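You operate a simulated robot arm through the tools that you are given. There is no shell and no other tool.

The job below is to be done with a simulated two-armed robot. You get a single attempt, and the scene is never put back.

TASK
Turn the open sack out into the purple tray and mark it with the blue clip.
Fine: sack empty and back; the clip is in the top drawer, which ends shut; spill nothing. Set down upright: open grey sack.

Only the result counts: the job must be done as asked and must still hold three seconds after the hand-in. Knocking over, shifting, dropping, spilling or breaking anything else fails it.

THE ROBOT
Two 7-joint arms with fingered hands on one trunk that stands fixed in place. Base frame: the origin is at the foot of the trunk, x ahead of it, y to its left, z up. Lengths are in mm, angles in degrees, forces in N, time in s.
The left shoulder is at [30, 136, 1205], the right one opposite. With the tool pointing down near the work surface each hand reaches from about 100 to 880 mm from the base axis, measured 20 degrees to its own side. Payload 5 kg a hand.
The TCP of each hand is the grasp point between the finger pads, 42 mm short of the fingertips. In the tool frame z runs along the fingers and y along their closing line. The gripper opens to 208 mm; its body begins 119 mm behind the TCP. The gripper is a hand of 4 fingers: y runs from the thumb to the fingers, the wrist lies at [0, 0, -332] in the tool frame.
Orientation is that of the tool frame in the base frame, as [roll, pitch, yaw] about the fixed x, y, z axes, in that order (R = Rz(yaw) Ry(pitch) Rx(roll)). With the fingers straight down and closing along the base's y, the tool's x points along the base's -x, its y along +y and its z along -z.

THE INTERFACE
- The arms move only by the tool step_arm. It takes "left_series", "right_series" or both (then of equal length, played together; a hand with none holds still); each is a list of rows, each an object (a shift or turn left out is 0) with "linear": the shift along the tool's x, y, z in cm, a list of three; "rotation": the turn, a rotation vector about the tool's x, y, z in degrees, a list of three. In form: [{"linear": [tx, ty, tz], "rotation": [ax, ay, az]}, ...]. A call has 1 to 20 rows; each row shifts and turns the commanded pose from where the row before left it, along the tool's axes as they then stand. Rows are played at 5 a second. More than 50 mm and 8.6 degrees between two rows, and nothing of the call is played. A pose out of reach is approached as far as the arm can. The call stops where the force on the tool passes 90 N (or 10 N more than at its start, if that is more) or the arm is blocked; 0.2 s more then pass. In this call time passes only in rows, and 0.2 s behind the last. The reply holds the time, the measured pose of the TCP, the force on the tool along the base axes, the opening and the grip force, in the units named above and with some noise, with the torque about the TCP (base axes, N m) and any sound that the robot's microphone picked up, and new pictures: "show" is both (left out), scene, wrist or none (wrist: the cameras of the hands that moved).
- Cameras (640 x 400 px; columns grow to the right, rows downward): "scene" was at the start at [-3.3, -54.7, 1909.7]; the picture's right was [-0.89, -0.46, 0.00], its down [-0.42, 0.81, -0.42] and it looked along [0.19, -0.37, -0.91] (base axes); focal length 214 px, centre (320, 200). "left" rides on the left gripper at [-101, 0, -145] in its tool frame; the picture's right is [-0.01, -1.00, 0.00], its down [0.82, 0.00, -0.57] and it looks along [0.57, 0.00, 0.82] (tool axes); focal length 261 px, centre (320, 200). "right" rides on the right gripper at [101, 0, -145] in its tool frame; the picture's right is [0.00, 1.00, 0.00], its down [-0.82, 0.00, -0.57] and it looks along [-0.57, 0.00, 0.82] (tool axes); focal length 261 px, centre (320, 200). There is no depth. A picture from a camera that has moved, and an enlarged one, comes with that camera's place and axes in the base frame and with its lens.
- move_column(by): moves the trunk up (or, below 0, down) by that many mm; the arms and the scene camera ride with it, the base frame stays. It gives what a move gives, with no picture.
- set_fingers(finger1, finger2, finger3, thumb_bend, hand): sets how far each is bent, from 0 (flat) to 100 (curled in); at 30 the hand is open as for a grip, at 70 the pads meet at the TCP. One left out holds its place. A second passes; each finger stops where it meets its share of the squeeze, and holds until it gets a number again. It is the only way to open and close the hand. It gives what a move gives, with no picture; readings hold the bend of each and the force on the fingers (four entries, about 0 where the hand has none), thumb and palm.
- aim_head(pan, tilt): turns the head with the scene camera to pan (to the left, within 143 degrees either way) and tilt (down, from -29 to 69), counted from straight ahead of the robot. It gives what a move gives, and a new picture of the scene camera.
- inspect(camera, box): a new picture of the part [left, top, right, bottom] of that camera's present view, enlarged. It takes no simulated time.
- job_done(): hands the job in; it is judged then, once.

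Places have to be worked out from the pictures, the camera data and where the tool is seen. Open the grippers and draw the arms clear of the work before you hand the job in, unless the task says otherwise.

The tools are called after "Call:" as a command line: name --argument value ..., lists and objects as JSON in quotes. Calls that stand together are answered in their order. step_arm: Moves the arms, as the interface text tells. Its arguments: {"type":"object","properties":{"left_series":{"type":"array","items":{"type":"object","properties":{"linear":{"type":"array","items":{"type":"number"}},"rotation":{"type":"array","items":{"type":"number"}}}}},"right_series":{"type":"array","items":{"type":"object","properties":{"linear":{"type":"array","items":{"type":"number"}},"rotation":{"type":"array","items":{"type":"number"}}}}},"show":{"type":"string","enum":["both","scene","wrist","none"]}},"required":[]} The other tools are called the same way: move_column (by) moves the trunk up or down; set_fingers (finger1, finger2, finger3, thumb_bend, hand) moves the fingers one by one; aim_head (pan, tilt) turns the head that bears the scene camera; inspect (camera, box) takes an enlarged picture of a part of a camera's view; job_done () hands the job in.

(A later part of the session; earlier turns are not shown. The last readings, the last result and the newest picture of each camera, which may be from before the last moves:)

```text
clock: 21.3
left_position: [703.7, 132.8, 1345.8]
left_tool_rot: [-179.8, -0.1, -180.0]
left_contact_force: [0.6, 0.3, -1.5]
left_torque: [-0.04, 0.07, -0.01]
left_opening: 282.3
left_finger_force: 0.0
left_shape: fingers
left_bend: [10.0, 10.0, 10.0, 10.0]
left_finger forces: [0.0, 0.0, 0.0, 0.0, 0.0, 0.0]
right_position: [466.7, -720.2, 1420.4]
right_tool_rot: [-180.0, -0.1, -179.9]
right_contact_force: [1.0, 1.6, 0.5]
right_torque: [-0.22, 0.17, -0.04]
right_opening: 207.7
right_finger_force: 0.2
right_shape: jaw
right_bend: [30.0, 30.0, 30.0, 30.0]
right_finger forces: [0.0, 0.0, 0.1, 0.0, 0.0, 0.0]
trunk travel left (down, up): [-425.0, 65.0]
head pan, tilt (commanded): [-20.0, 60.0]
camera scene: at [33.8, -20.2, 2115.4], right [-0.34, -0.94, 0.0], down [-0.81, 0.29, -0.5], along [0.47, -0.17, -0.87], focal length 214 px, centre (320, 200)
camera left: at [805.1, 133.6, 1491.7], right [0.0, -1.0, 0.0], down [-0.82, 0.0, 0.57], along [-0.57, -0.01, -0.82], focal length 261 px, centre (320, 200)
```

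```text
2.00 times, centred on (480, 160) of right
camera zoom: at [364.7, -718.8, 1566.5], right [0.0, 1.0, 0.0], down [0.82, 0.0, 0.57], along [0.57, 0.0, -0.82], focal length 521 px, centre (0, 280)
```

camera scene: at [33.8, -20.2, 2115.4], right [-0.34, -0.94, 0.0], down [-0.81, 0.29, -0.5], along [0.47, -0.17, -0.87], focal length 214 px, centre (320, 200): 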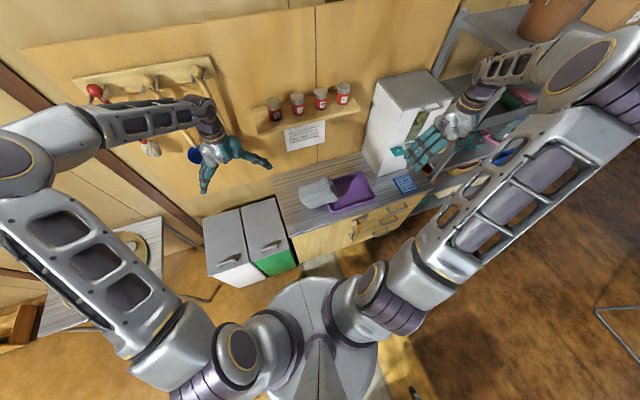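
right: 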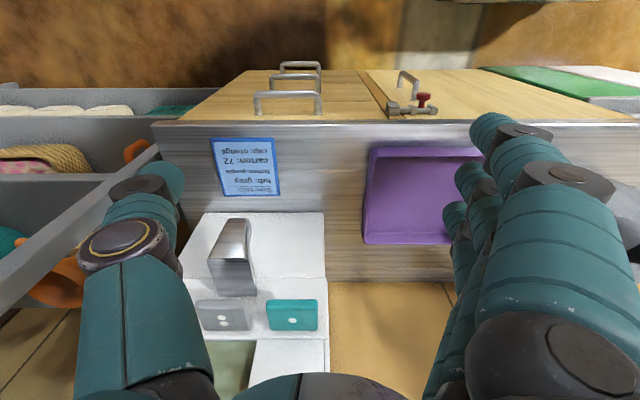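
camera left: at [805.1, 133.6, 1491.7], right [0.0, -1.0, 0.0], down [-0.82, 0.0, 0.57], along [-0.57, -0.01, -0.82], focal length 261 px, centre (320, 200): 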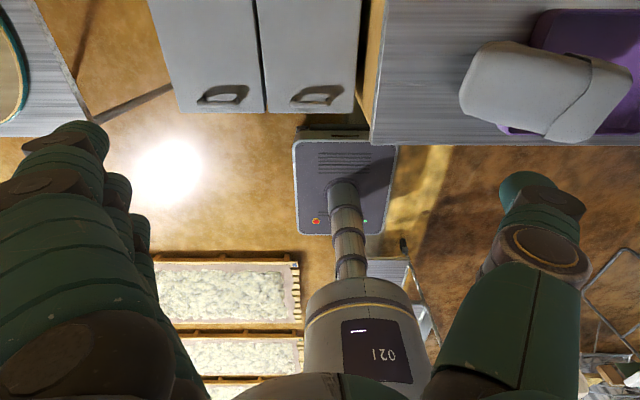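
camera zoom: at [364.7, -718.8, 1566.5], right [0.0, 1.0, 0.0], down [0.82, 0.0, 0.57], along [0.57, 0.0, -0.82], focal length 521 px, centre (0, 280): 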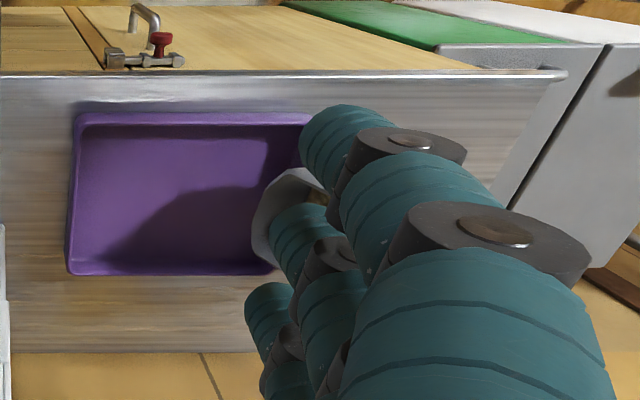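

Combining earlier and present views: the sack leans 56° with its axis (base→mouth) along about (−0.23, −0.80, 0.55), lower near base corner near (674, −188, 855), lower lip z ≈ 970 and upper lip z ≈ 1104. The right hand can grip it front-to-back from above, so I first yaw the right hand in place, high and clear.

Call:
step_arm --right_series '[{"rotation": [0, 0, -8.25]}, {"rotation": [0, 0, -8.25]}, {"rotation": [0, 0, -8.25]}, {"rotation": [0, 0, -8.25]}, {"rotation": [0, 0, -8.25]}, {"rotation": [0, 0, -8.25]}, {"rotation": [0, 0, -8.25]}, {"rotation": [0, 0, -8.25]}, {"rotation": [0, 0, -8.2]}]' --show "both"

```text
clock: 23.3
left_position: [702.0, 126.2, 1347.9]
left_tool_rot: [179.8, -0.1, -179.9]
left_contact_force: [0.9, -0.9, -3.1]
left_torque: [0.13, 0.14, 0.0]
left_opening: 282.3
left_finger_force: 0.1
left_shape: fingers
left_bend: [10.0, 10.0, 10.0, 10.0]
left_finger forces: [0.1, 0.1, 0.1, 0.1, 0.0, 0.0]
right_position: [450.2, -736.6, 1403.6]
right_tool_rot: [178.2, -0.3, -106.7]
right_contact_force: [1.6, -6.7, 20.5]
right_torque: [0.97, 0.04, 0.03]
right_opening: 207.7
right_finger_force: 0.1
right_shape: jaw
right_bend: [30.0, 30.0, 30.0, 30.0]
right_finger forces: [0.1, 0.1, 0.0, 0.0, 0.0, 0.1]
trunk travel left (down, up): [-425.0, 65.0]
head pan, tilt (commanded): [-20.0, 60.0]
camera scene: at [29.3, -32.5, 2114.9], right [-0.34, -0.94, 0.0], down [-0.81, 0.3, -0.5], along [0.47, -0.17, -0.87], focal length 214 px, centre (320, 200)
camera right: at [424.9, -832.9, 1548.8], right [-0.96, 0.29, 0.03], down [0.26, 0.78, 0.57], along [0.14, 0.55, -0.82], focal length 261 px, centre (320, 200)
```

scene: 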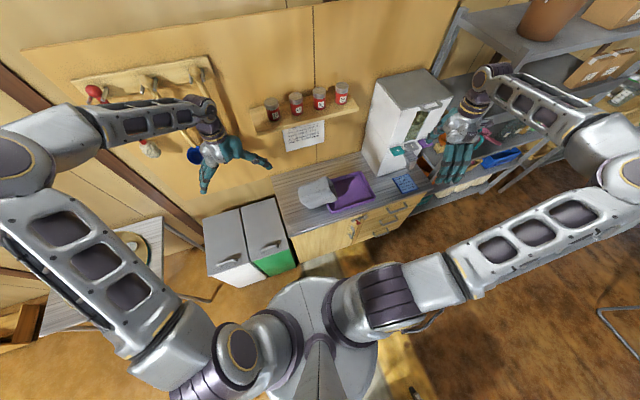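
right: 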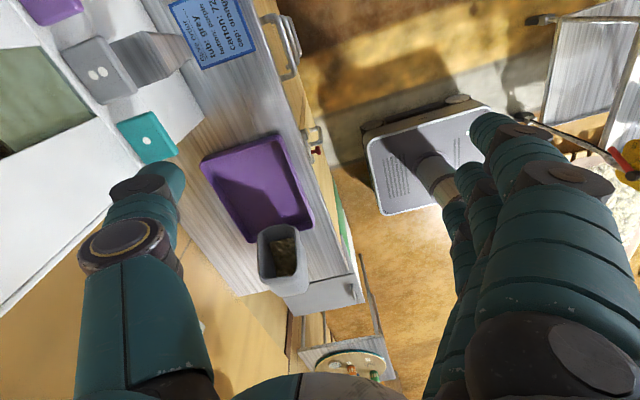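

The right arm's elbow has swung out toward the rack and I feel about 20 N, with the hand ~25 mm off its command. I look closely there before going further.

Call:
inspect --camera "scene" --box '[430, 20, 640, 220]'

```text
2.00 times, centred on (535, 120) of scene
camera zoom: at [29.3, -32.5, 2114.9], right [-0.34, -0.94, 0.0], down [-0.81, 0.3, -0.5], along [0.47, -0.17, -0.87], focal length 429 px, centre (-110, 360)
```

zoom: 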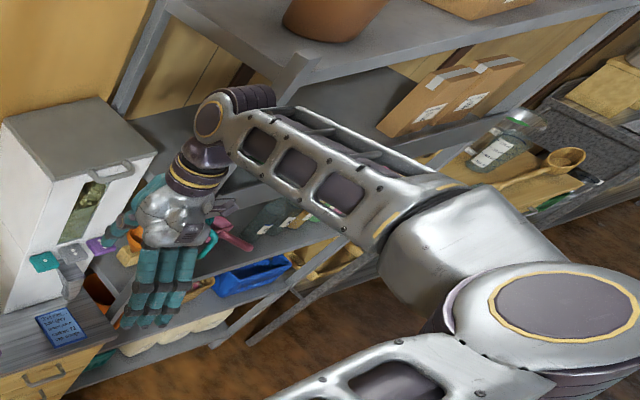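

No contact is visible; the trunk itself swayed, so the force may be inertial from the elbow swing. I let it settle with a zero step and re-read.

Call:
step_arm --right_series '[{"linear": [0, 0, 0]}, {"linear": [0, 0, 0]}]' --show "scene"

```text
clock: 23.9
left_position: [703.1, 127.9, 1348.5]
left_tool_rot: [179.9, 0.1, 180.0]
left_contact_force: [0.2, -0.9, 0.0]
left_torque: [0.1, -0.09, 0.01]
left_opening: 282.3
left_finger_force: 0.1
left_shape: fingers
left_bend: [10.0, 10.0, 10.0, 10.0]
left_finger forces: [0.0, 0.0, 0.0, 0.0, 0.0, 0.1]
right_position: [461.9, -725.8, 1420.9]
right_tool_rot: [-180.0, 0.2, -105.9]
right_contact_force: [-1.1, -0.9, -0.6]
right_torque: [0.12, -0.09, -0.01]
right_opening: 208.1
right_finger_force: 0.0
right_shape: jaw
right_bend: [30.0, 30.0, 30.0, 30.0]
right_finger forces: [0.0, 0.0, 0.0, 0.0, 0.0, 0.1]
trunk travel left (down, up): [-425.0, 65.0]
head pan, tilt (commanded): [-20.0, 60.0]
camera scene: at [29.5, -27.0, 2115.4], right [-0.34, -0.94, 0.0], down [-0.81, 0.3, -0.5], along [0.47, -0.17, -0.87], focal length 214 px, centre (320, 200)
```

scene: 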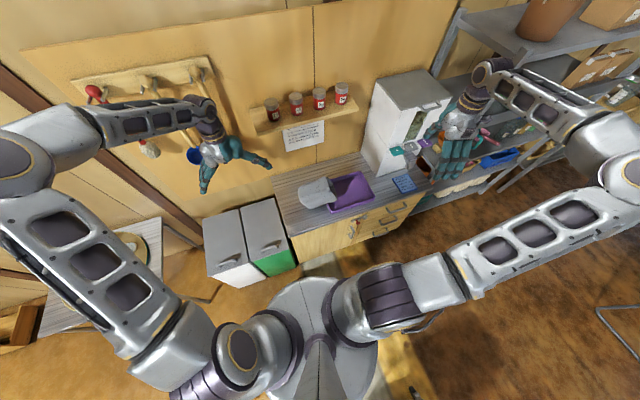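

It settled exactly at the commanded pose with no force, so it was only inertia. I bring the right hand over the sack at z ≈ 1420 while drawing the left hand further left.

Call:
step_arm --right_series '[{"linear": [-3.65, -0.71, 0]}, {"linear": [-3.65, -0.71, 0]}, {"linear": [-3.65, -0.71, 0]}, {"linear": [-3.65, -0.71, 0]}, {"linear": [-3.65, -0.71, 0]}, {"linear": [-3.65, -0.71, 0]}, {"linear": [-3.65, -0.71, 0]}, {"linear": [-3.65, -0.71, 0]}, {"linear": [-3.65, -0.71, 0]}, {"linear": [-3.65, -0.71, 0]}, {"linear": [-3.65, -0.71, 0]}, {"linear": [-3.65, -0.71, 0]}, {"linear": [-3.65, -0.71, 0]}, {"linear": [-3.65, -0.71, 0]}, {"linear": [-3.65, -0.71, 0]}]' --left_series '[{"linear": [0, 1.5, 0]}, {"linear": [0, 1.5, 0]}, {"linear": [0, 1.5, 0]}, {"linear": [0, 1.5, 0]}, {"linear": [0, 1.5, 0]}, {"linear": [0, 1.5, 0]}, {"linear": [0, 1.5, 0]}, {"linear": [0, 1.5, 0]}, {"linear": [0, 1.5, 0]}, {"linear": [0, 1.5, 0]}, {"linear": [0, 1.5, 0]}, {"linear": [0, 1.5, 0]}, {"linear": [0, 1.5, 0]}, {"linear": [0, 1.5, 0]}, {"linear": [0, 1.5, 0]}]' --show "both"

```text
clock: 27.1
left_position: [704.5, 359.5, 1345.6]
left_tool_rot: [-180.0, -0.1, -179.9]
left_contact_force: [0.7, 0.6, -0.3]
left_torque: [-0.2, 0.04, -0.02]
left_opening: 282.1
left_finger_force: 0.1
left_shape: fingers
left_bend: [10.0, 10.0, 10.0, 10.0]
left_finger forces: [0.0, 0.1, 0.1, 0.1, 0.1, 0.0]
right_position: [714.6, -221.0, 1420.3]
right_tool_rot: [179.9, 0.0, -105.9]
right_contact_force: [-5.3, 0.5, -1.9]
right_torque: [-0.03, 0.4, -0.08]
right_opening: 207.7
right_finger_force: 0.1
right_shape: jaw
right_bend: [30.0, 30.0, 30.0, 31.0]
right_finger forces: [0.0, 0.1, 0.1, 0.2, 4.7, 0.0]
trunk travel left (down, up): [-425.0, 65.0]
head pan, tilt (commanded): [-20.0, 60.0]
camera scene: at [32.0, -20.3, 2115.4], right [-0.34, -0.94, 0.0], down [-0.81, 0.3, -0.5], along [0.47, -0.17, -0.87], focal length 214 px, centre (320, 200)
camera right: at [687.0, -316.8, 1565.8], right [-0.96, 0.28, 0.0], down [0.23, 0.79, 0.57], along [0.16, 0.55, -0.82], focal length 261 px, centre (320, 200)
camera left: at [804.3, 360.2, 1490.8], right [0.0, -1.0, 0.0], down [-0.82, 0.0, 0.57], along [-0.57, 0.0, -0.82], focal length 261 px, centre (320, 200)
```

scene: 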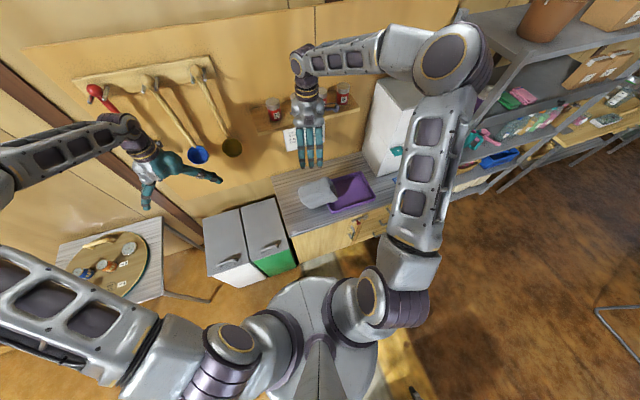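
right: 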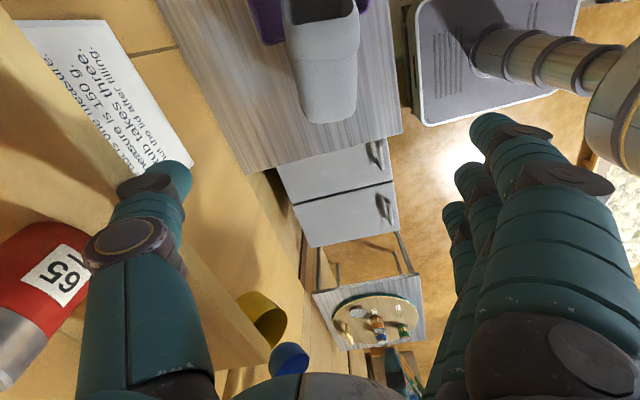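
left: 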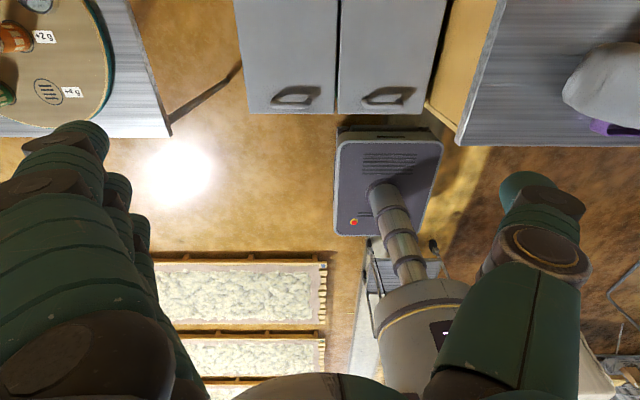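

The right thumb feels 4.7 N and the hand −5.3 N in x: the thumb has just met the carton shelf. I back straight off in −x at once and look at the cartons.

Call:
step_arm --right_series '[{"linear": [0.41, 1.44, 0]}, {"linear": [0.41, 1.44, 0]}, {"linear": [0.41, 1.44, 0]}]' --show "both"

Call:
inspect --camera "scene" --box '[240, 60, 380, 180]'

Call:
inspect --camera "right" --box '[0, 100, 320, 400]'

```text
clock: 27.9
left_position: [702.7, 357.2, 1347.1]
left_tool_rot: [180.0, 0.0, -180.0]
left_contact_force: [-1.1, -0.1, -0.2]
left_torque: [0.04, -0.06, 0.02]
left_opening: 282.1
left_finger_force: 0.1
left_shape: fingers
left_bend: [10.0, 10.0, 10.0, 10.0]
left_finger forces: [0.0, 0.0, 0.0, 0.0, 0.0, 0.0]
right_position: [670.0, -224.1, 1420.5]
right_tool_rot: [-179.9, 0.0, -105.9]
right_contact_force: [0.6, -0.1, -0.8]
right_torque: [0.04, -0.06, 0.01]
right_opening: 207.9
right_finger_force: 0.1
right_shape: jaw
right_bend: [30.0, 30.0, 30.0, 30.0]
right_finger forces: [0.0, 0.1, 0.1, 0.0, 0.0, 0.0]
trunk travel left (down, up): [-425.0, 65.0]
head pan, tilt (commanded): [-20.0, 60.0]
camera scene: at [30.4, -24.3, 2115.5], right [-0.34, -0.94, 0.0], down [-0.81, 0.3, -0.5], along [0.47, -0.17, -0.87], focal length 214 px, centre (320, 200)
camera right: at [641.1, -320.6, 1566.3], right [-0.96, 0.28, 0.0], down [0.23, 0.79, 0.57], along [0.16, 0.55, -0.82], focal length 261 px, centre (320, 200)
```

scene: 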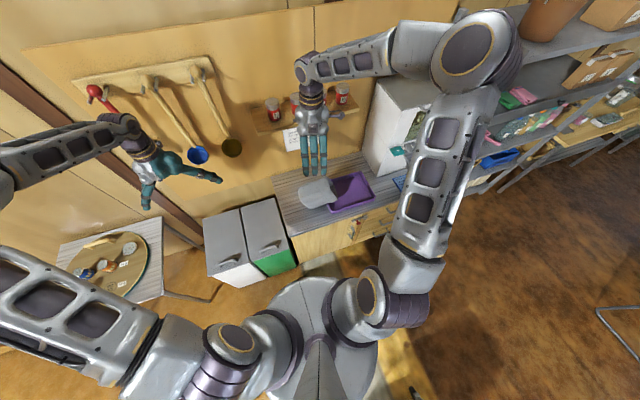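
right: 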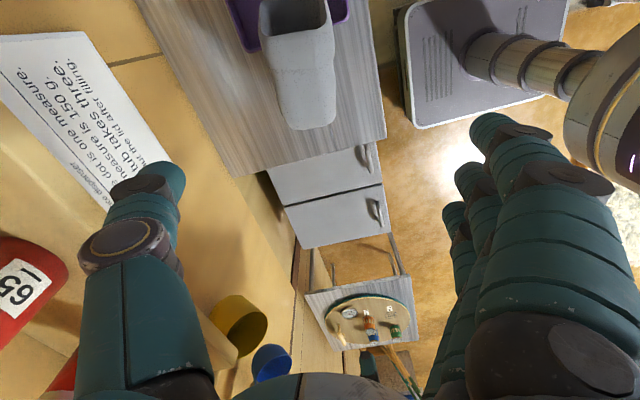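

```text
3.33 times, centred on (310, 120) of scene
camera zoom: at [30.4, -24.3, 2115.5], right [-0.34, -0.94, 0.0], down [-0.81, 0.3, -0.5], along [0.47, -0.17, -0.87], focal length 715 px, centre (353, 467)
```

zoom: 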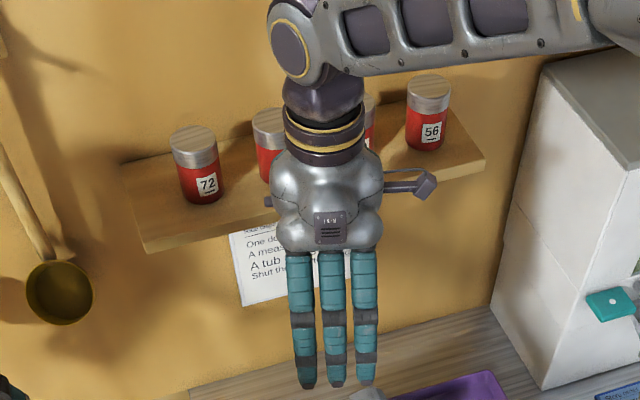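

```text
1.33 times, centred on (160, 250) of right
camera zoom: at [641.1, -320.6, 1566.3], right [-0.96, 0.28, 0.0], down [0.23, 0.79, 0.57], along [0.16, 0.55, -0.82], focal length 348 px, centre (533, 133)
```

zoom: 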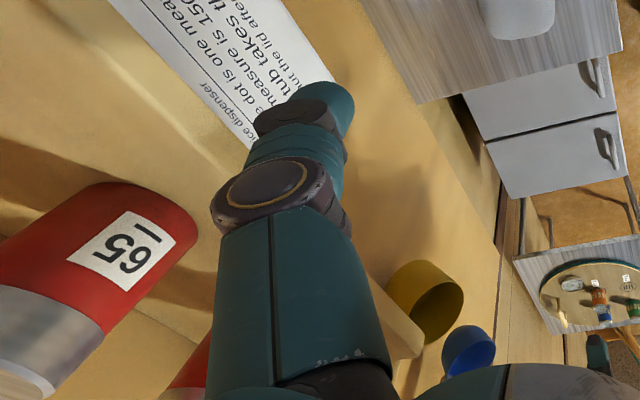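

Clear again with zero force; by triangulation the shelf's front edge is at x ≈ 830, z ≈ 1425, which is what the thumb met. I go down at x = 670 below shelf level, then look at the sack.

Call:
step_arm --right_series '[{"linear": [0, 0, 4]}, {"linear": [0, 0, 4]}, {"linear": [0, 0, 4]}, {"linear": [0, 0, 4]}, {"linear": [0, 0, 4]}]' --show "both"

```text
clock: 29.1
left_position: [704.4, 357.3, 1346.0]
left_tool_rot: [179.9, 0.0, -180.0]
left_contact_force: [0.3, 0.8, -0.1]
left_torque: [0.0, 0.05, 0.03]
left_opening: 282.4
left_finger_force: 0.0
left_shape: fingers
left_bend: [10.0, 10.0, 10.0, 10.0]
left_finger forces: [0.0, 0.1, 0.1, 0.0, 0.1, 0.0]
right_position: [673.1, -225.1, 1219.5]
right_tool_rot: [-180.0, 0.0, -105.8]
right_contact_force: [-0.2, 0.4, 0.8]
right_torque: [-0.01, 0.1, -0.01]
right_opening: 207.9
right_finger_force: 0.2
right_shape: jaw
right_bend: [30.0, 30.0, 30.0, 30.0]
right_finger forces: [0.1, 0.1, 0.0, 0.1, 0.0, 0.1]
trunk travel left (down, up): [-425.0, 65.0]
head pan, tilt (commanded): [-20.0, 60.0]
camera scene: at [33.1, -23.8, 2115.4], right [-0.34, -0.94, 0.0], down [-0.81, 0.3, -0.5], along [0.47, -0.17, -0.87], focal length 214 px, centre (320, 200)
camera right: at [645.0, -320.9, 1364.8], right [-0.96, 0.28, 0.0], down [0.23, 0.79, 0.57], along [0.16, 0.55, -0.82], focal length 261 px, centre (320, 200)
```

scene: 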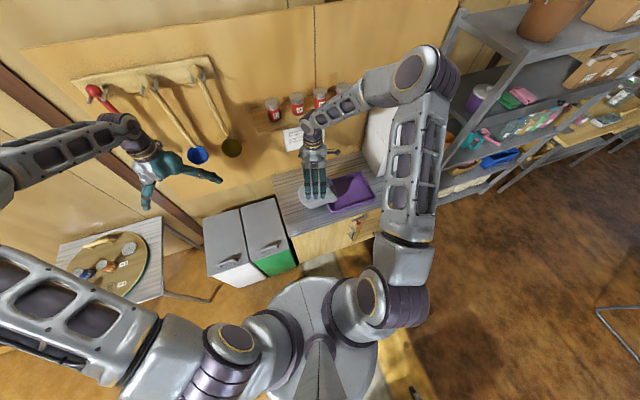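
right: 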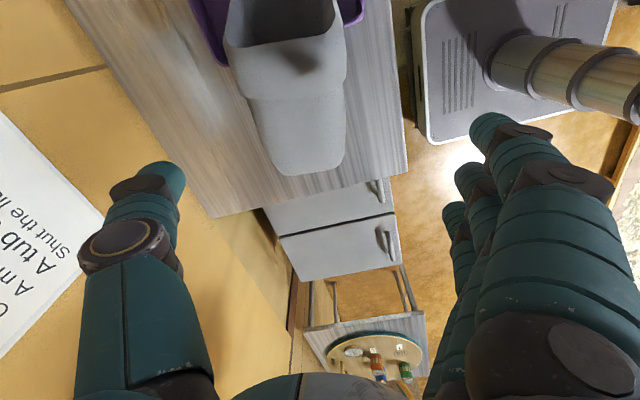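

Now the cartons are visible again; I check that none was shifted and zoom at the sack in the wrist view.

Call:
inspect --camera "scene" --box '[240, 60, 380, 180]'

Call:
inspect --camera "right" --box '[180, 0, 420, 190]'

```text
3.33 times, centred on (310, 120) of scene
camera zoom: at [33.1, -23.8, 2115.4], right [-0.34, -0.94, 0.0], down [-0.81, 0.3, -0.5], along [0.47, -0.17, -0.87], focal length 715 px, centre (353, 467)
```

zoom: 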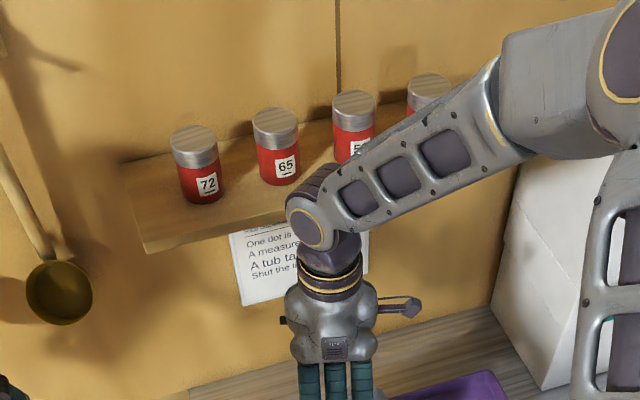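

```text
2.11 times, centred on (300, 95) of right
camera zoom: at [645.0, -320.9, 1364.8], right [-0.96, 0.28, 0.0], down [0.23, 0.79, 0.57], along [0.16, 0.55, -0.82], focal length 549 px, centre (362, 421)
```

zoom: 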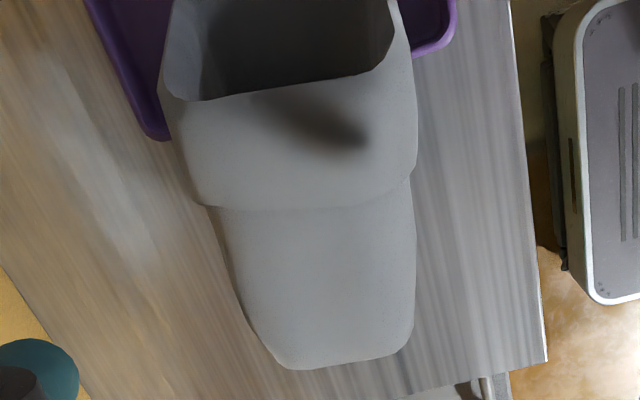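

Cartons are evenly placed as before, and the wrist view refines the sack: yaw about 10°, upper wall running from (715, −129, 988) to (678, −317, 1104). I align the right hand (yaw −5.8°, tilt 13.5°) and bring it to 200 mm above the grip point.

Call:
step_arm --right_series '[{"rotation": [0, 0, -5.8]}, {"rotation": [0, 6.75, 0]}, {"rotation": [0, 6.75, 0]}, {"linear": [-2.07, -1.17, 2.51]}, {"linear": [-2.07, -1.17, 2.51]}]' --show "both"

```text
clock: 30.3
left_position: [705.9, 359.6, 1343.7]
left_tool_rot: [-180.0, -0.1, -180.0]
left_contact_force: [1.1, 0.2, -0.5]
left_torque: [-0.11, 0.1, 0.02]
left_opening: 282.3
left_finger_force: 0.0
left_shape: fingers
left_bend: [10.0, 10.0, 10.0, 10.0]
left_finger forces: [0.1, 0.0, 0.1, 0.0, 0.0, 0.1]
right_position: [701.5, -198.4, 1161.8]
right_tool_rot: [-180.0, -13.6, -100.0]
right_contact_force: [1.3, 0.3, -1.0]
right_torque: [-0.01, 0.11, -0.02]
right_opening: 207.9
right_finger_force: 0.1
right_shape: jaw
right_bend: [30.0, 30.0, 30.0, 30.0]
right_finger forces: [0.1, 0.0, 0.0, 0.1, 0.0, 0.1]
trunk travel left (down, up): [-425.0, 65.0]
head pan, tilt (commanded): [-20.0, 60.0]
camera scene: at [34.1, -21.4, 2115.4], right [-0.34, -0.94, 0.0], down [-0.81, 0.3, -0.5], along [0.47, -0.17, -0.87], focal length 214 px, centre (320, 200)
camera right: at [689.4, -261.4, 1326.0], right [-0.98, 0.18, 0.0], down [0.17, 0.92, 0.36], along [0.07, 0.36, -0.93], focal length 261 px, centre (320, 200)
```

scene: 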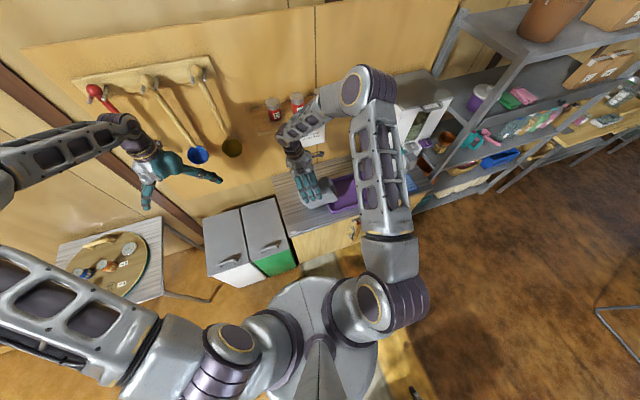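
right: 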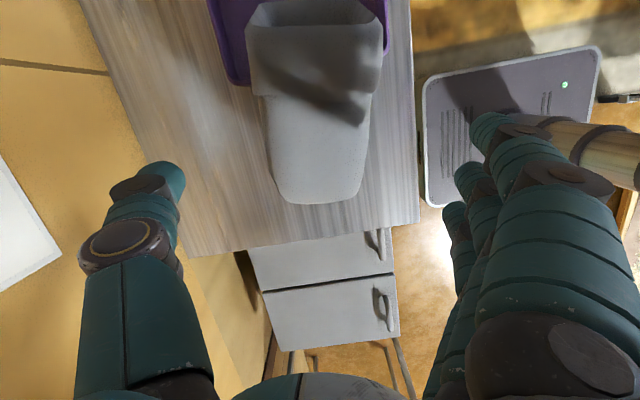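

The sack is centred and aligned in the wrist view. I advance 120 mm along the tool axis with the open fingers straddling it, then check.

Call:
step_arm --right_series '[{"linear": [0, 0, 3]}, {"linear": [0, 0, 3]}, {"linear": [0, 0, 3]}, {"linear": [0, 0, 3]}]' --show "both"

```text
clock: 31.3
left_position: [704.4, 357.5, 1346.3]
left_tool_rot: [180.0, -0.2, 180.0]
left_contact_force: [-0.1, 0.1, -0.1]
left_torque: [0.03, 0.09, 0.0]
left_opening: 282.3
left_finger_force: 0.0
left_shape: fingers
left_bend: [10.0, 10.0, 10.0, 10.0]
left_finger forces: [0.0, 0.0, 0.0, 0.1, 0.0, 0.1]
right_position: [693.8, -226.8, 1045.3]
right_tool_rot: [180.0, -13.6, -100.1]
right_contact_force: [0.6, 0.2, 0.7]
right_torque: [0.02, 0.1, -0.03]
right_opening: 207.7
right_finger_force: 0.0
right_shape: jaw
right_bend: [30.0, 30.0, 30.0, 30.0]
right_finger forces: [0.0, 0.0, 0.1, 0.0, 0.1, 0.0]
trunk travel left (down, up): [-425.0, 65.0]
head pan, tilt (commanded): [-20.0, 60.0]
camera scene: at [34.0, -23.6, 2115.4], right [-0.34, -0.94, 0.0], down [-0.81, 0.3, -0.5], along [0.47, -0.17, -0.87], focal length 214 px, centre (320, 200)
camera right: at [681.7, -291.1, 1209.2], right [-0.98, 0.18, 0.0], down [0.16, 0.92, 0.36], along [0.07, 0.36, -0.93], focal length 261 px, centre (320, 200)
```

scene: 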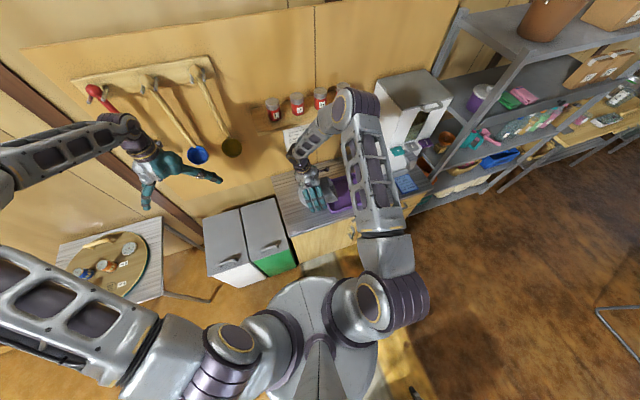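
right: 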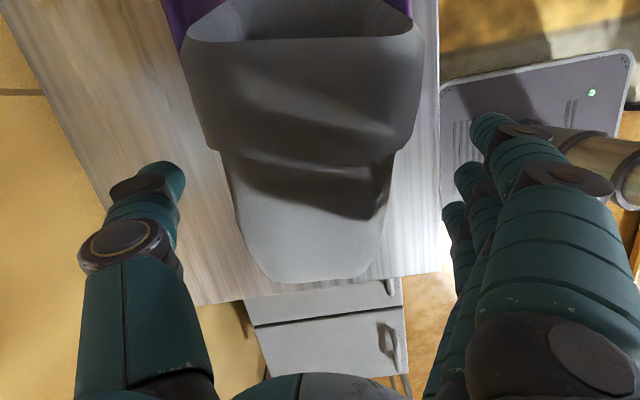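

The sack sits about 7 mm to the thumb side in view, so I correct that and advance the remaining 75 mm slowly.

Call:
step_arm --right_series '[{"linear": [0, -0.7, 1.5]}, {"linear": [0, 0, 2]}, {"linear": [0, 0, 2]}, {"linear": [0, 0, 2]}]' --show "both"

```text
clock: 32.3
left_position: [702.5, 358.4, 1347.7]
left_tool_rot: [-179.8, 0.1, -180.0]
left_contact_force: [-0.4, 0.4, 0.8]
left_torque: [-0.01, -0.07, 0.04]
left_opening: 282.2
left_finger_force: 0.1
left_shape: fingers
left_bend: [10.0, 10.0, 10.0, 10.0]
left_finger forces: [0.1, 0.0, 0.0, 0.0, 0.0, 0.0]
right_position: [700.6, -244.9, 977.3]
right_tool_rot: [-179.7, -13.5, -100.0]
right_contact_force: [3.2, 2.8, 22.6]
right_torque: [-0.21, 0.62, -0.17]
right_opening: 207.8
right_finger_force: 0.0
right_shape: jaw
right_bend: [28.0, 30.0, 30.0, 30.0]
right_finger forces: [12.0, 0.1, 0.1, 0.1, 12.2, 0.1]
trunk travel left (down, up): [-425.0, 65.0]
head pan, tilt (commanded): [-20.0, 60.0]
camera scene: at [29.2, -21.6, 2116.0], right [-0.34, -0.94, 0.0], down [-0.81, 0.3, -0.5], along [0.47, -0.17, -0.87], focal length 214 px, centre (320, 200)
camera right: at [686.4, -307.2, 1140.5], right [-0.98, 0.18, -0.01], down [0.16, 0.92, 0.36], along [0.07, 0.36, -0.93], focal length 261 px, centre (320, 200)
```

scene: 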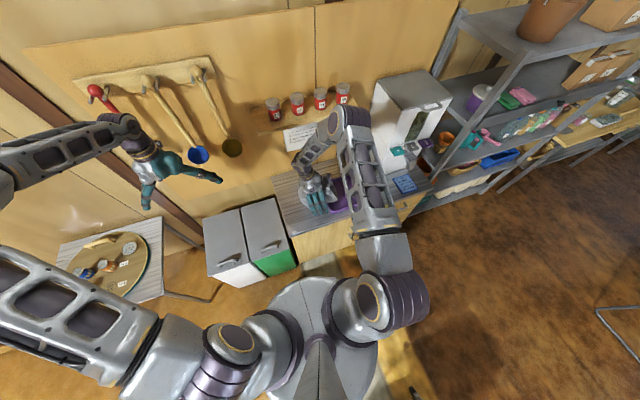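
right: 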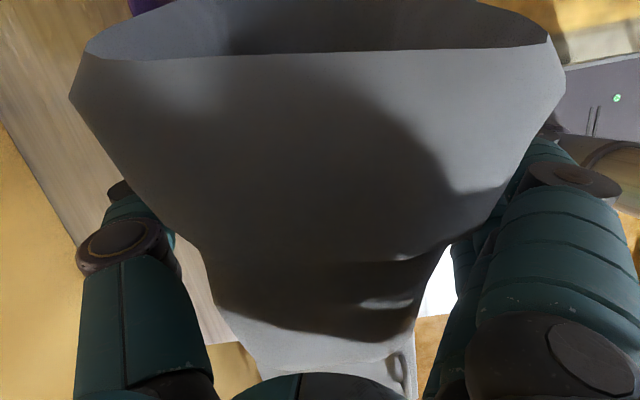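

The thumb and first finger press on the sack's folded cuff (12 N each, 22 N up on the hand). I back out 25 mm and look again.

Call:
step_arm --right_series '[{"linear": [0, 0, -1.5]}, {"linear": [0, 0, -1]}]' --show "both"

```text
clock: 32.9
left_position: [702.9, 358.0, 1348.0]
left_tool_rot: [180.0, 0.0, -179.9]
left_contact_force: [-0.2, 0.0, 0.1]
left_torque: [-0.04, -0.08, -0.04]
left_opening: 282.4
left_finger_force: 0.0
left_shape: fingers
left_bend: [10.0, 10.0, 10.0, 10.0]
left_finger forces: [0.1, 0.0, 0.1, 0.1, 0.1, 0.1]
right_position: [697.8, -238.5, 996.8]
right_tool_rot: [179.9, -13.5, -99.8]
right_contact_force: [-0.5, -0.7, 0.3]
right_torque: [0.01, -0.05, 0.01]
right_opening: 207.8
right_finger_force: 0.0
right_shape: jaw
right_bend: [30.0, 30.0, 30.0, 30.0]
right_finger forces: [0.0, 0.0, 0.1, 0.0, 0.0, 0.0]
trunk travel left (down, up): [-425.0, 65.0]
head pan, tilt (commanded): [-20.0, 60.0]
camera scene: at [29.9, -22.6, 2115.5], right [-0.34, -0.94, 0.0], down [-0.81, 0.3, -0.5], along [0.47, -0.17, -0.87], focal length 214 px, centre (320, 200)
camera right: at [685.0, -302.1, 1161.5], right [-0.98, 0.18, 0.0], down [0.16, 0.92, 0.36], along [0.07, 0.36, -0.93], focal length 261 px, centre (320, 200)
```

scene: 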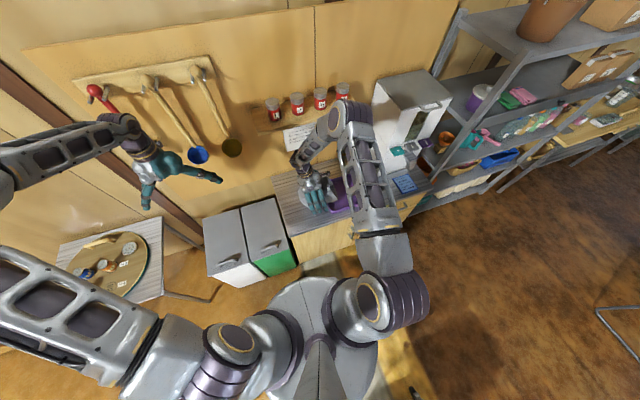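
right: 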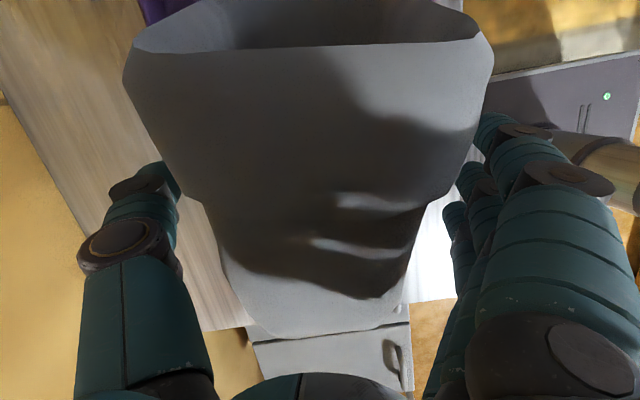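

Free again and the sack has not moved. I open the right fingers wider and shift 20 mm toward the sack's base so the fingers clear the cuff, then advance gently.

Call:
set_fingers --hand "right" --finger1 15 --finger2 15 --finger3 15 --thumb_bend 15

Call:
step_arm --right_series '[{"linear": [-2.2, 0, 0]}, {"linear": [0, 0, 1]}, {"linear": [0, 0, 1]}]' --show "wrist"

```text
clock: 33.9
left_position: [703.3, 357.8, 1347.4]
left_tool_rot: [-180.0, 0.0, -179.9]
left_contact_force: [0.3, 0.0, 0.0]
left_torque: [-0.03, 0.0, -0.01]
left_opening: 282.2
left_finger_force: 0.2
left_shape: fingers
left_bend: [10.0, 10.0, 10.0, 10.0]
left_finger forces: [0.0, 0.0, 0.0, 0.0, 0.0, 0.1]
right_position: [698.8, -240.2, 997.8]
right_tool_rot: [-180.0, -13.5, -99.9]
right_contact_force: [-0.4, 0.5, -0.4]
right_torque: [-0.02, -0.04, -0.01]
right_opening: 270.6
right_finger_force: 0.1
right_shape: fingers
right_bend: [15.0, 15.0, 15.0, 15.0]
right_finger forces: [0.0, 0.0, 0.1, 0.0, 0.1, 0.1]
trunk travel left (down, up): [-425.0, 65.0]
head pan, tilt (commanded): [-20.0, 60.0]
```

```text
clock: 34.7
left_position: [704.9, 357.5, 1345.7]
left_tool_rot: [180.0, 0.0, -179.9]
left_contact_force: [0.2, 0.6, -0.4]
left_torque: [-0.02, 0.01, 0.0]
left_opening: 282.2
left_finger_force: 0.0
left_shape: fingers
left_bend: [10.0, 10.0, 10.0, 10.0]
left_finger forces: [0.0, 0.1, 0.0, 0.0, 0.0, 0.0]
right_position: [702.4, -223.4, 972.2]
right_tool_rot: [179.9, -13.6, -99.9]
right_contact_force: [-0.7, -0.3, 0.8]
right_torque: [0.01, 0.06, -0.01]
right_opening: 270.7
right_finger_force: 0.1
right_shape: fingers
right_bend: [15.0, 15.0, 15.0, 15.0]
right_finger forces: [0.1, 0.0, 0.1, 0.1, 0.0, 0.0]
trunk travel left (down, up): [-425.0, 65.0]
head pan, tilt (commanded): [-20.0, 60.0]
camera right: at [689.8, -286.3, 1136.1], right [-0.98, 0.18, 0.0], down [0.16, 0.92, 0.36], along [0.06, 0.36, -0.93], focal length 261 px, centre (320, 200)
```

right: 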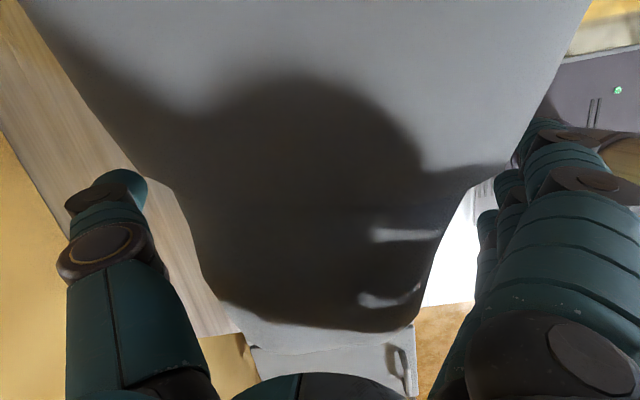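

No contact now; in the sack's own frame the grip point is ~72 mm from its base and 93 mm deep, centred to 5 mm. I trim 5 mm sideways, go 8 mm deeper and close the fingers.

Call:
step_arm --right_series '[{"linear": [0, 0.5, 0.8]}]' --show "none"

Call:
set_fingers --hand "right" --finger1 42 --finger2 42 --finger3 42 --thumb_bend 42

```text
clock: 35.1
left_position: [704.1, 357.8, 1347.0]
left_tool_rot: [180.0, 0.0, -179.9]
left_contact_force: [0.0, -0.3, 0.1]
left_torque: [0.05, -0.01, 0.0]
left_opening: 282.4
left_finger_force: 0.1
left_shape: fingers
left_bend: [10.0, 10.0, 10.0, 10.0]
left_finger forces: [0.1, 0.0, 0.0, 0.0, 0.0, 0.1]
right_position: [699.2, -223.6, 965.5]
right_tool_rot: [-179.9, -13.4, -99.9]
right_contact_force: [4.7, 1.7, 11.0]
right_torque: [-0.1, -0.27, 0.11]
right_opening: 271.5
right_finger_force: 6.1
right_shape: fingers
right_bend: [15.0, 15.0, 15.0, 15.0]
right_finger forces: [0.1, 0.0, 0.0, 0.0, 10.4, 0.0]
trunk travel left (down, up): [-425.0, 65.0]
head pan, tilt (commanded): [-20.0, 60.0]
```

```text
clock: 36.1
left_position: [704.9, 359.2, 1346.6]
left_tool_rot: [-179.9, 0.0, -179.8]
left_contact_force: [0.4, -0.2, 0.8]
left_torque: [0.01, -0.01, 0.01]
left_opening: 282.2
left_finger_force: 0.0
left_shape: fingers
left_bend: [10.0, 10.0, 10.0, 10.0]
left_finger forces: [0.0, 0.0, 0.1, 0.0, 0.0, 0.0]
right_position: [700.0, -223.4, 967.0]
right_tool_rot: [-179.8, -13.5, -100.0]
right_contact_force: [21.3, 8.4, 37.1]
right_torque: [-0.28, 0.68, -0.12]
right_opening: 191.2
right_finger_force: 64.2
right_shape: fingers
right_bend: [33.0, 38.0, 41.0, 42.0]
right_finger forces: [28.4, 16.8, 4.0, 0.0, 78.6, 0.1]
trunk travel left (down, up): [-425.0, 65.0]
head pan, tilt (commanded): [-20.0, 60.0]
```

The thumb reads 79 N and the hand is pushed up 37 N while the opening is still 191 mm, so the fingers are wedging on the cuff, not gripping the body. I open again at once and look.

Call:
set_fingers --hand "right" --finger1 15 --finger2 15 --finger3 15 --thumb_bend 15

Call:
inspect --camera "right" --box '[0, 0, 640, 400]'

Call:
inspect --camera "scene" --box '[270, 140, 400, 240]'

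```text
clock: 37.1
left_position: [702.4, 357.7, 1346.7]
left_tool_rot: [-179.9, 0.1, -179.9]
left_contact_force: [-0.4, 0.6, 0.3]
left_torque: [0.03, -0.01, -0.02]
left_opening: 282.3
left_finger_force: 0.1
left_shape: fingers
left_bend: [10.0, 10.0, 10.0, 10.0]
left_finger forces: [0.1, 0.0, 0.0, 0.0, 0.0, 0.0]
right_position: [695.3, -224.0, 965.2]
right_tool_rot: [179.9, -13.6, -99.9]
right_contact_force: [5.1, 6.7, 10.8]
right_torque: [-0.5, -0.21, 0.38]
right_opening: 272.2
right_finger_force: 5.6
right_shape: fingers
right_bend: [15.0, 15.0, 15.0, 15.0]
right_finger forces: [0.1, 0.1, 0.1, 0.0, 11.5, 0.1]
trunk travel left (down, up): [-425.0, 65.0]
head pan, tilt (commanded): [-20.0, 60.0]
```

```text
1.00 times, centred on (320, 200) of right (not enlarged: the box is as wide or as high as the picture)
camera zoom: at [683.4, -287.1, 1128.7], right [-0.98, 0.18, 0.0], down [0.17, 0.92, 0.36], along [0.06, 0.36, -0.93], focal length 261 px, centre (320, 200)
```

zoom: 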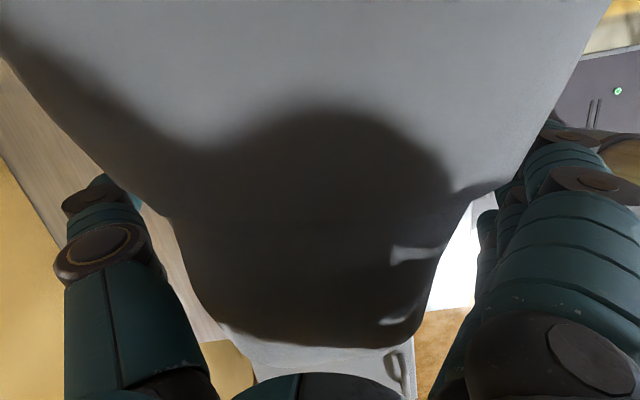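

```text
4.00 times, centred on (335, 190) of scene
camera zoom: at [31.2, -22.1, 2115.4], right [-0.34, -0.94, 0.0], down [-0.81, 0.3, -0.5], along [0.47, -0.17, -0.87], focal length 858 px, centre (260, 240)
```

zoom: 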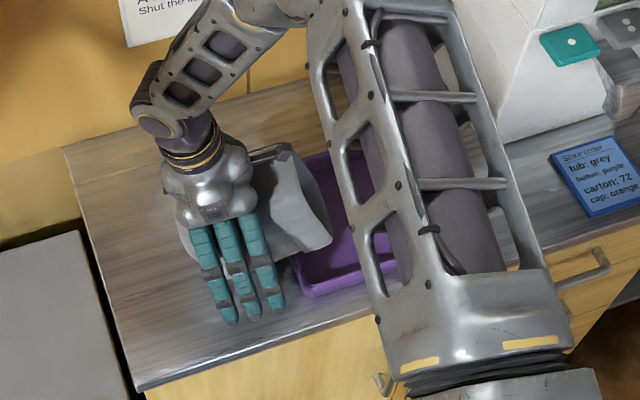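

The palm end of the fingers is narrower than the sack's top corners, so I was simply too deep. I back out 30 mm and move slightly toward the base, so the pads hold the side faces about 45 mm below the upper wall.

Call:
step_arm --right_series '[{"linear": [0, 0, -1.5]}, {"linear": [-0.4, 0, -1.5]}, {"linear": [-0.4, 0.2, 0]}]' --show "wrist"

Call:
set_fingers --hand "right" --finger1 36 --finger2 36 --finger3 36 --thumb_bend 36

```text
clock: 37.9
left_position: [704.5, 356.3, 1346.2]
left_tool_rot: [179.9, -0.1, -180.0]
left_contact_force: [0.0, -0.5, -0.2]
left_torque: [0.02, 0.0, -0.04]
left_opening: 282.0
left_finger_force: 0.1
left_shape: fingers
left_bend: [10.0, 10.0, 10.0, 10.0]
left_finger forces: [0.0, 0.0, 0.0, 0.0, 0.0, 0.0]
right_position: [697.7, -210.4, 991.0]
right_tool_rot: [179.8, -13.5, -99.9]
right_contact_force: [0.2, -0.3, -0.4]
right_torque: [0.0, 0.03, -0.01]
right_opening: 271.6
right_finger_force: 0.0
right_shape: fingers
right_bend: [15.0, 15.0, 15.0, 15.0]
right_finger forces: [0.0, 0.0, 0.0, 0.1, 0.1, 0.0]
trunk travel left (down, up): [-425.0, 65.0]
head pan, tilt (commanded): [-20.0, 60.0]
camera right: at [685.2, -273.2, 1155.7], right [-0.98, 0.18, 0.0], down [0.17, 0.92, 0.36], along [0.06, 0.36, -0.93], focal length 261 px, centre (320, 200)
```

right: 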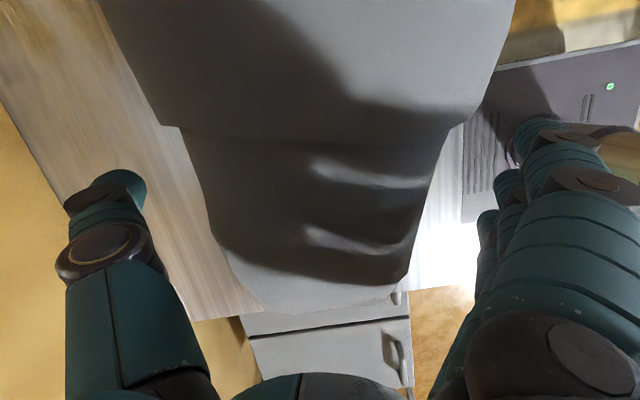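

```text
clock: 38.9
left_position: [703.7, 358.3, 1345.8]
left_tool_rot: [-179.9, 0.0, -180.0]
left_contact_force: [0.3, -0.9, 0.0]
left_torque: [0.0, 0.0, 0.02]
left_opening: 282.3
left_finger_force: 0.2
left_shape: fingers
left_bend: [10.0, 10.0, 10.0, 10.0]
left_finger forces: [0.0, 0.1, 0.0, 0.1, 0.0, 0.0]
right_position: [698.6, -210.1, 990.9]
right_tool_rot: [180.0, -13.6, -100.0]
right_contact_force: [0.4, 0.0, 0.4]
right_torque: [-0.01, 0.0, -0.02]
right_opening: 194.5
right_finger_force: 0.0
right_shape: fingers
right_bend: [36.0, 36.0, 36.0, 36.0]
right_finger forces: [0.0, 0.1, 0.1, 0.0, 0.1, 0.1]
trunk travel left (down, up): [-425.0, 65.0]
head pan, tilt (commanded): [-20.0, 60.0]
```

No contact at bend 36, as intended. I close in small steps and watch the forces.

Call:
set_fingers --hand "right" --finger1 43 --finger2 43 --finger3 43 --thumb_bend 43

Call:
set_fingers --hand "right" --finger1 48 --finger2 48 --finger3 48 --thumb_bend 48

```text
clock: 39.9
left_position: [703.2, 357.3, 1347.7]
left_tool_rot: [179.9, 0.1, -179.9]
left_contact_force: [0.5, -0.3, -0.1]
left_torque: [0.0, 0.01, 0.02]
left_opening: 282.2
left_finger_force: 0.0
left_shape: fingers
left_bend: [10.0, 10.0, 10.0, 10.0]
left_finger forces: [0.1, 0.0, 0.0, 0.0, 0.1, 0.0]
right_position: [698.0, -210.0, 991.3]
right_tool_rot: [180.0, -13.4, -99.9]
right_contact_force: [-1.0, 0.4, -0.2]
right_torque: [0.01, -0.01, 0.01]
right_opening: 157.9
right_finger_force: 0.0
right_shape: fingers
right_bend: [43.0, 43.0, 43.0, 43.0]
right_finger forces: [0.1, 0.0, 0.0, 0.0, 0.0, 0.1]
trunk travel left (down, up): [-425.0, 65.0]
head pan, tilt (commanded): [-20.0, 60.0]
```

```text
clock: 40.9
left_position: [703.4, 357.6, 1346.2]
left_tool_rot: [-180.0, -0.1, -179.9]
left_contact_force: [0.6, -0.6, 0.4]
left_torque: [-0.01, 0.02, 0.0]
left_opening: 282.3
left_finger_force: 0.0
left_shape: fingers
left_bend: [10.0, 10.0, 10.0, 10.0]
left_finger forces: [0.0, 0.1, 0.0, 0.0, 0.0, 0.0]
right_position: [699.4, -209.6, 991.4]
right_tool_rot: [-180.0, -13.4, -99.9]
right_contact_force: [1.6, 0.4, 0.5]
right_torque: [0.0, -0.03, 0.05]
right_opening: 133.7
right_finger_force: 1.5
right_shape: fingers
right_bend: [48.0, 48.0, 48.0, 48.0]
right_finger forces: [0.1, 0.1, 0.0, 0.1, 2.2, 0.0]
trunk travel left (down, up): [-425.0, 65.0]
head pan, tilt (commanded): [-20.0, 60.0]
```

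The thumb has just touched (2 N) at opening 134. I hold the thumb and close only the fingers onto the near face.

Call:
set_fingers --hand "right" --finger1 52 --finger2 52 --finger3 52

```text
clock: 41.9
left_position: [703.7, 357.9, 1346.1]
left_tool_rot: [-179.9, 0.1, -179.9]
left_contact_force: [-0.1, 0.9, 0.2]
left_torque: [0.01, 0.0, 0.01]
left_opening: 282.2
left_finger_force: 0.1
left_shape: fingers
left_bend: [10.0, 10.0, 10.0, 10.0]
left_finger forces: [0.0, 0.1, 0.0, 0.0, 0.0, 0.1]
right_position: [697.7, -209.4, 992.2]
right_tool_rot: [-180.0, -13.5, -99.9]
right_contact_force: [-3.4, 1.7, 0.1]
right_torque: [0.07, 0.1, -0.11]
right_opening: 128.7
right_finger_force: 5.9
right_shape: fingers
right_bend: [51.0, 50.0, 50.0, 47.0]
right_finger forces: [2.4, 2.3, 2.6, 0.0, 3.9, 0.0]
trunk travel left (down, up): [-425.0, 65.0]
head pan, tilt (commanded): [-20.0, 60.0]
```

All three fingers and the thumb now touch evenly (about 2.4 N per finger). I tighten the grip.

Call:
set_fingers --hand "right" --finger1 58 --finger2 58 --finger3 58 --thumb_bend 54

```text
clock: 42.9
left_position: [703.5, 356.9, 1346.0]
left_tool_rot: [180.0, 0.1, -179.9]
left_contact_force: [0.0, 0.5, 0.5]
left_torque: [-0.01, -0.03, -0.02]
left_opening: 282.1
left_finger_force: 0.0
left_shape: fingers
left_bend: [10.0, 10.0, 10.0, 10.0]
left_finger forces: [0.1, 0.1, 0.0, 0.0, 0.0, 0.1]
right_position: [697.8, -209.4, 991.8]
right_tool_rot: [-179.9, -13.5, -99.8]
right_contact_force: [-1.0, 1.7, 1.3]
right_torque: [0.1, -0.1, -0.05]
right_opening: 126.8
right_finger_force: 22.3
right_shape: fingers
right_bend: [52.0, 51.0, 51.0, 49.0]
right_finger forces: [7.5, 7.6, 7.8, 0.0, 20.8, 0.1]
trunk travel left (down, up): [-425.0, 65.0]
head pan, tilt (commanded): [-20.0, 60.0]
```

Grip force is 22 N, evenly shared. I tighten a little more for security against the load's torque.

Call:
set_fingers --hand "right" --finger1 66 --finger2 66 --finger3 66 --thumb_bend 61

```text
clock: 43.9
left_position: [703.6, 358.2, 1346.3]
left_tool_rot: [-180.0, 0.0, -179.9]
left_contact_force: [-0.5, -0.1, 0.1]
left_torque: [-0.02, 0.02, -0.01]
left_opening: 281.9
left_finger_force: 0.0
left_shape: fingers
left_bend: [10.0, 10.0, 10.0, 10.0]
left_finger forces: [0.0, 0.0, 0.1, 0.0, 0.0, 0.1]
right_position: [698.8, -211.2, 991.5]
right_tool_rot: [-180.0, -13.5, -100.0]
right_contact_force: [1.3, -0.4, -0.5]
right_torque: [0.03, -0.17, 0.06]
right_opening: 126.6
right_finger_force: 29.7
right_shape: fingers
right_bend: [51.0, 51.0, 51.0, 52.0]
right_finger forces: [9.4, 9.6, 9.9, 0.0, 30.5, 0.1]
trunk travel left (down, up): [-425.0, 65.0]
head pan, tilt (commanded): [-20.0, 60.0]
```

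Grip is 30 N and balanced. I lift 30 mm straight up and check for weight and slip.

Call:
step_arm --right_series '[{"linear": [0.23, 0, -0.97]}, {"linear": [0.23, 0, -0.97]}, {"linear": [0.23, 0, -0.97]}]' --show "both"

Call:
inspect --camera "scene" --box '[270, 140, 400, 240]'

```text
clock: 44.7
left_position: [704.7, 357.2, 1346.2]
left_tool_rot: [-180.0, 0.0, -179.9]
left_contact_force: [0.0, -0.4, 0.4]
left_torque: [0.04, 0.02, 0.0]
left_opening: 282.1
left_finger_force: 0.1
left_shape: fingers
left_bend: [10.0, 10.0, 10.0, 10.0]
left_finger forces: [0.0, 0.0, 0.0, 0.1, 0.0, 0.1]
right_position: [697.0, -210.3, 1021.8]
right_tool_rot: [179.9, -13.5, -100.0]
right_contact_force: [0.3, 0.5, -6.9]
right_torque: [0.29, -0.02, -0.01]
right_opening: 126.3
right_finger_force: 29.5
right_shape: fingers
right_bend: [51.0, 51.0, 51.0, 52.0]
right_finger forces: [9.4, 9.9, 10.2, 0.0, 29.0, 0.1]
trunk travel left (down, up): [-425.0, 65.0]
head pan, tilt (commanded): [-20.0, 60.0]
camera scene: at [32.3, -23.7, 2115.4], right [-0.34, -0.94, 0.0], down [-0.81, 0.3, -0.5], along [0.47, -0.17, -0.87], focal length 214 px, centre (320, 200)
camera right: at [685.3, -272.8, 1185.9], right [-0.98, 0.18, 0.0], down [0.17, 0.92, 0.36], along [0.06, 0.36, -0.93], focal length 261 px, centre (320, 200)
```

scene: 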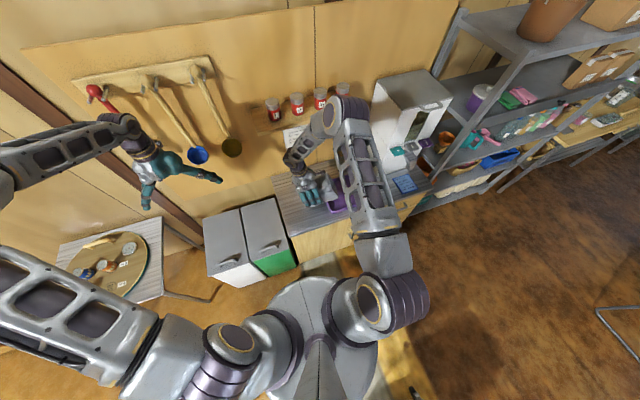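
right: 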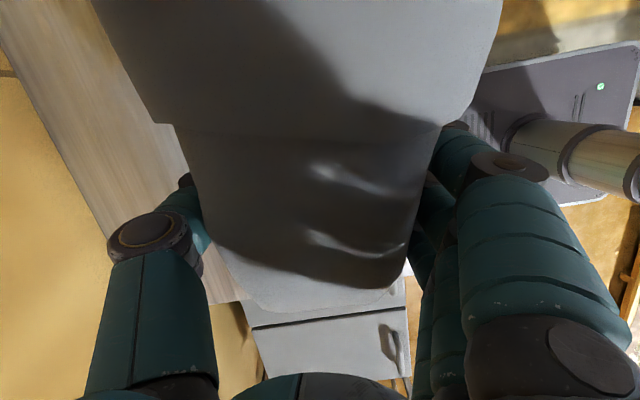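

```text
4.00 times, centred on (335, 190) of scene
camera zoom: at [32.3, -23.7, 2115.4], right [-0.34, -0.94, 0.0], down [-0.81, 0.3, -0.5], along [0.47, -0.17, -0.87], focal length 858 px, centre (260, 240)
```

zoom: 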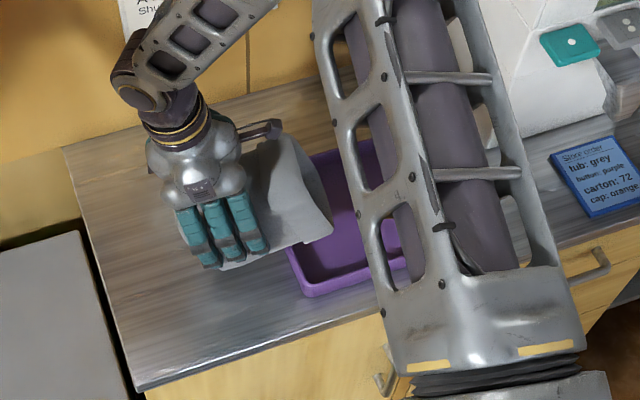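

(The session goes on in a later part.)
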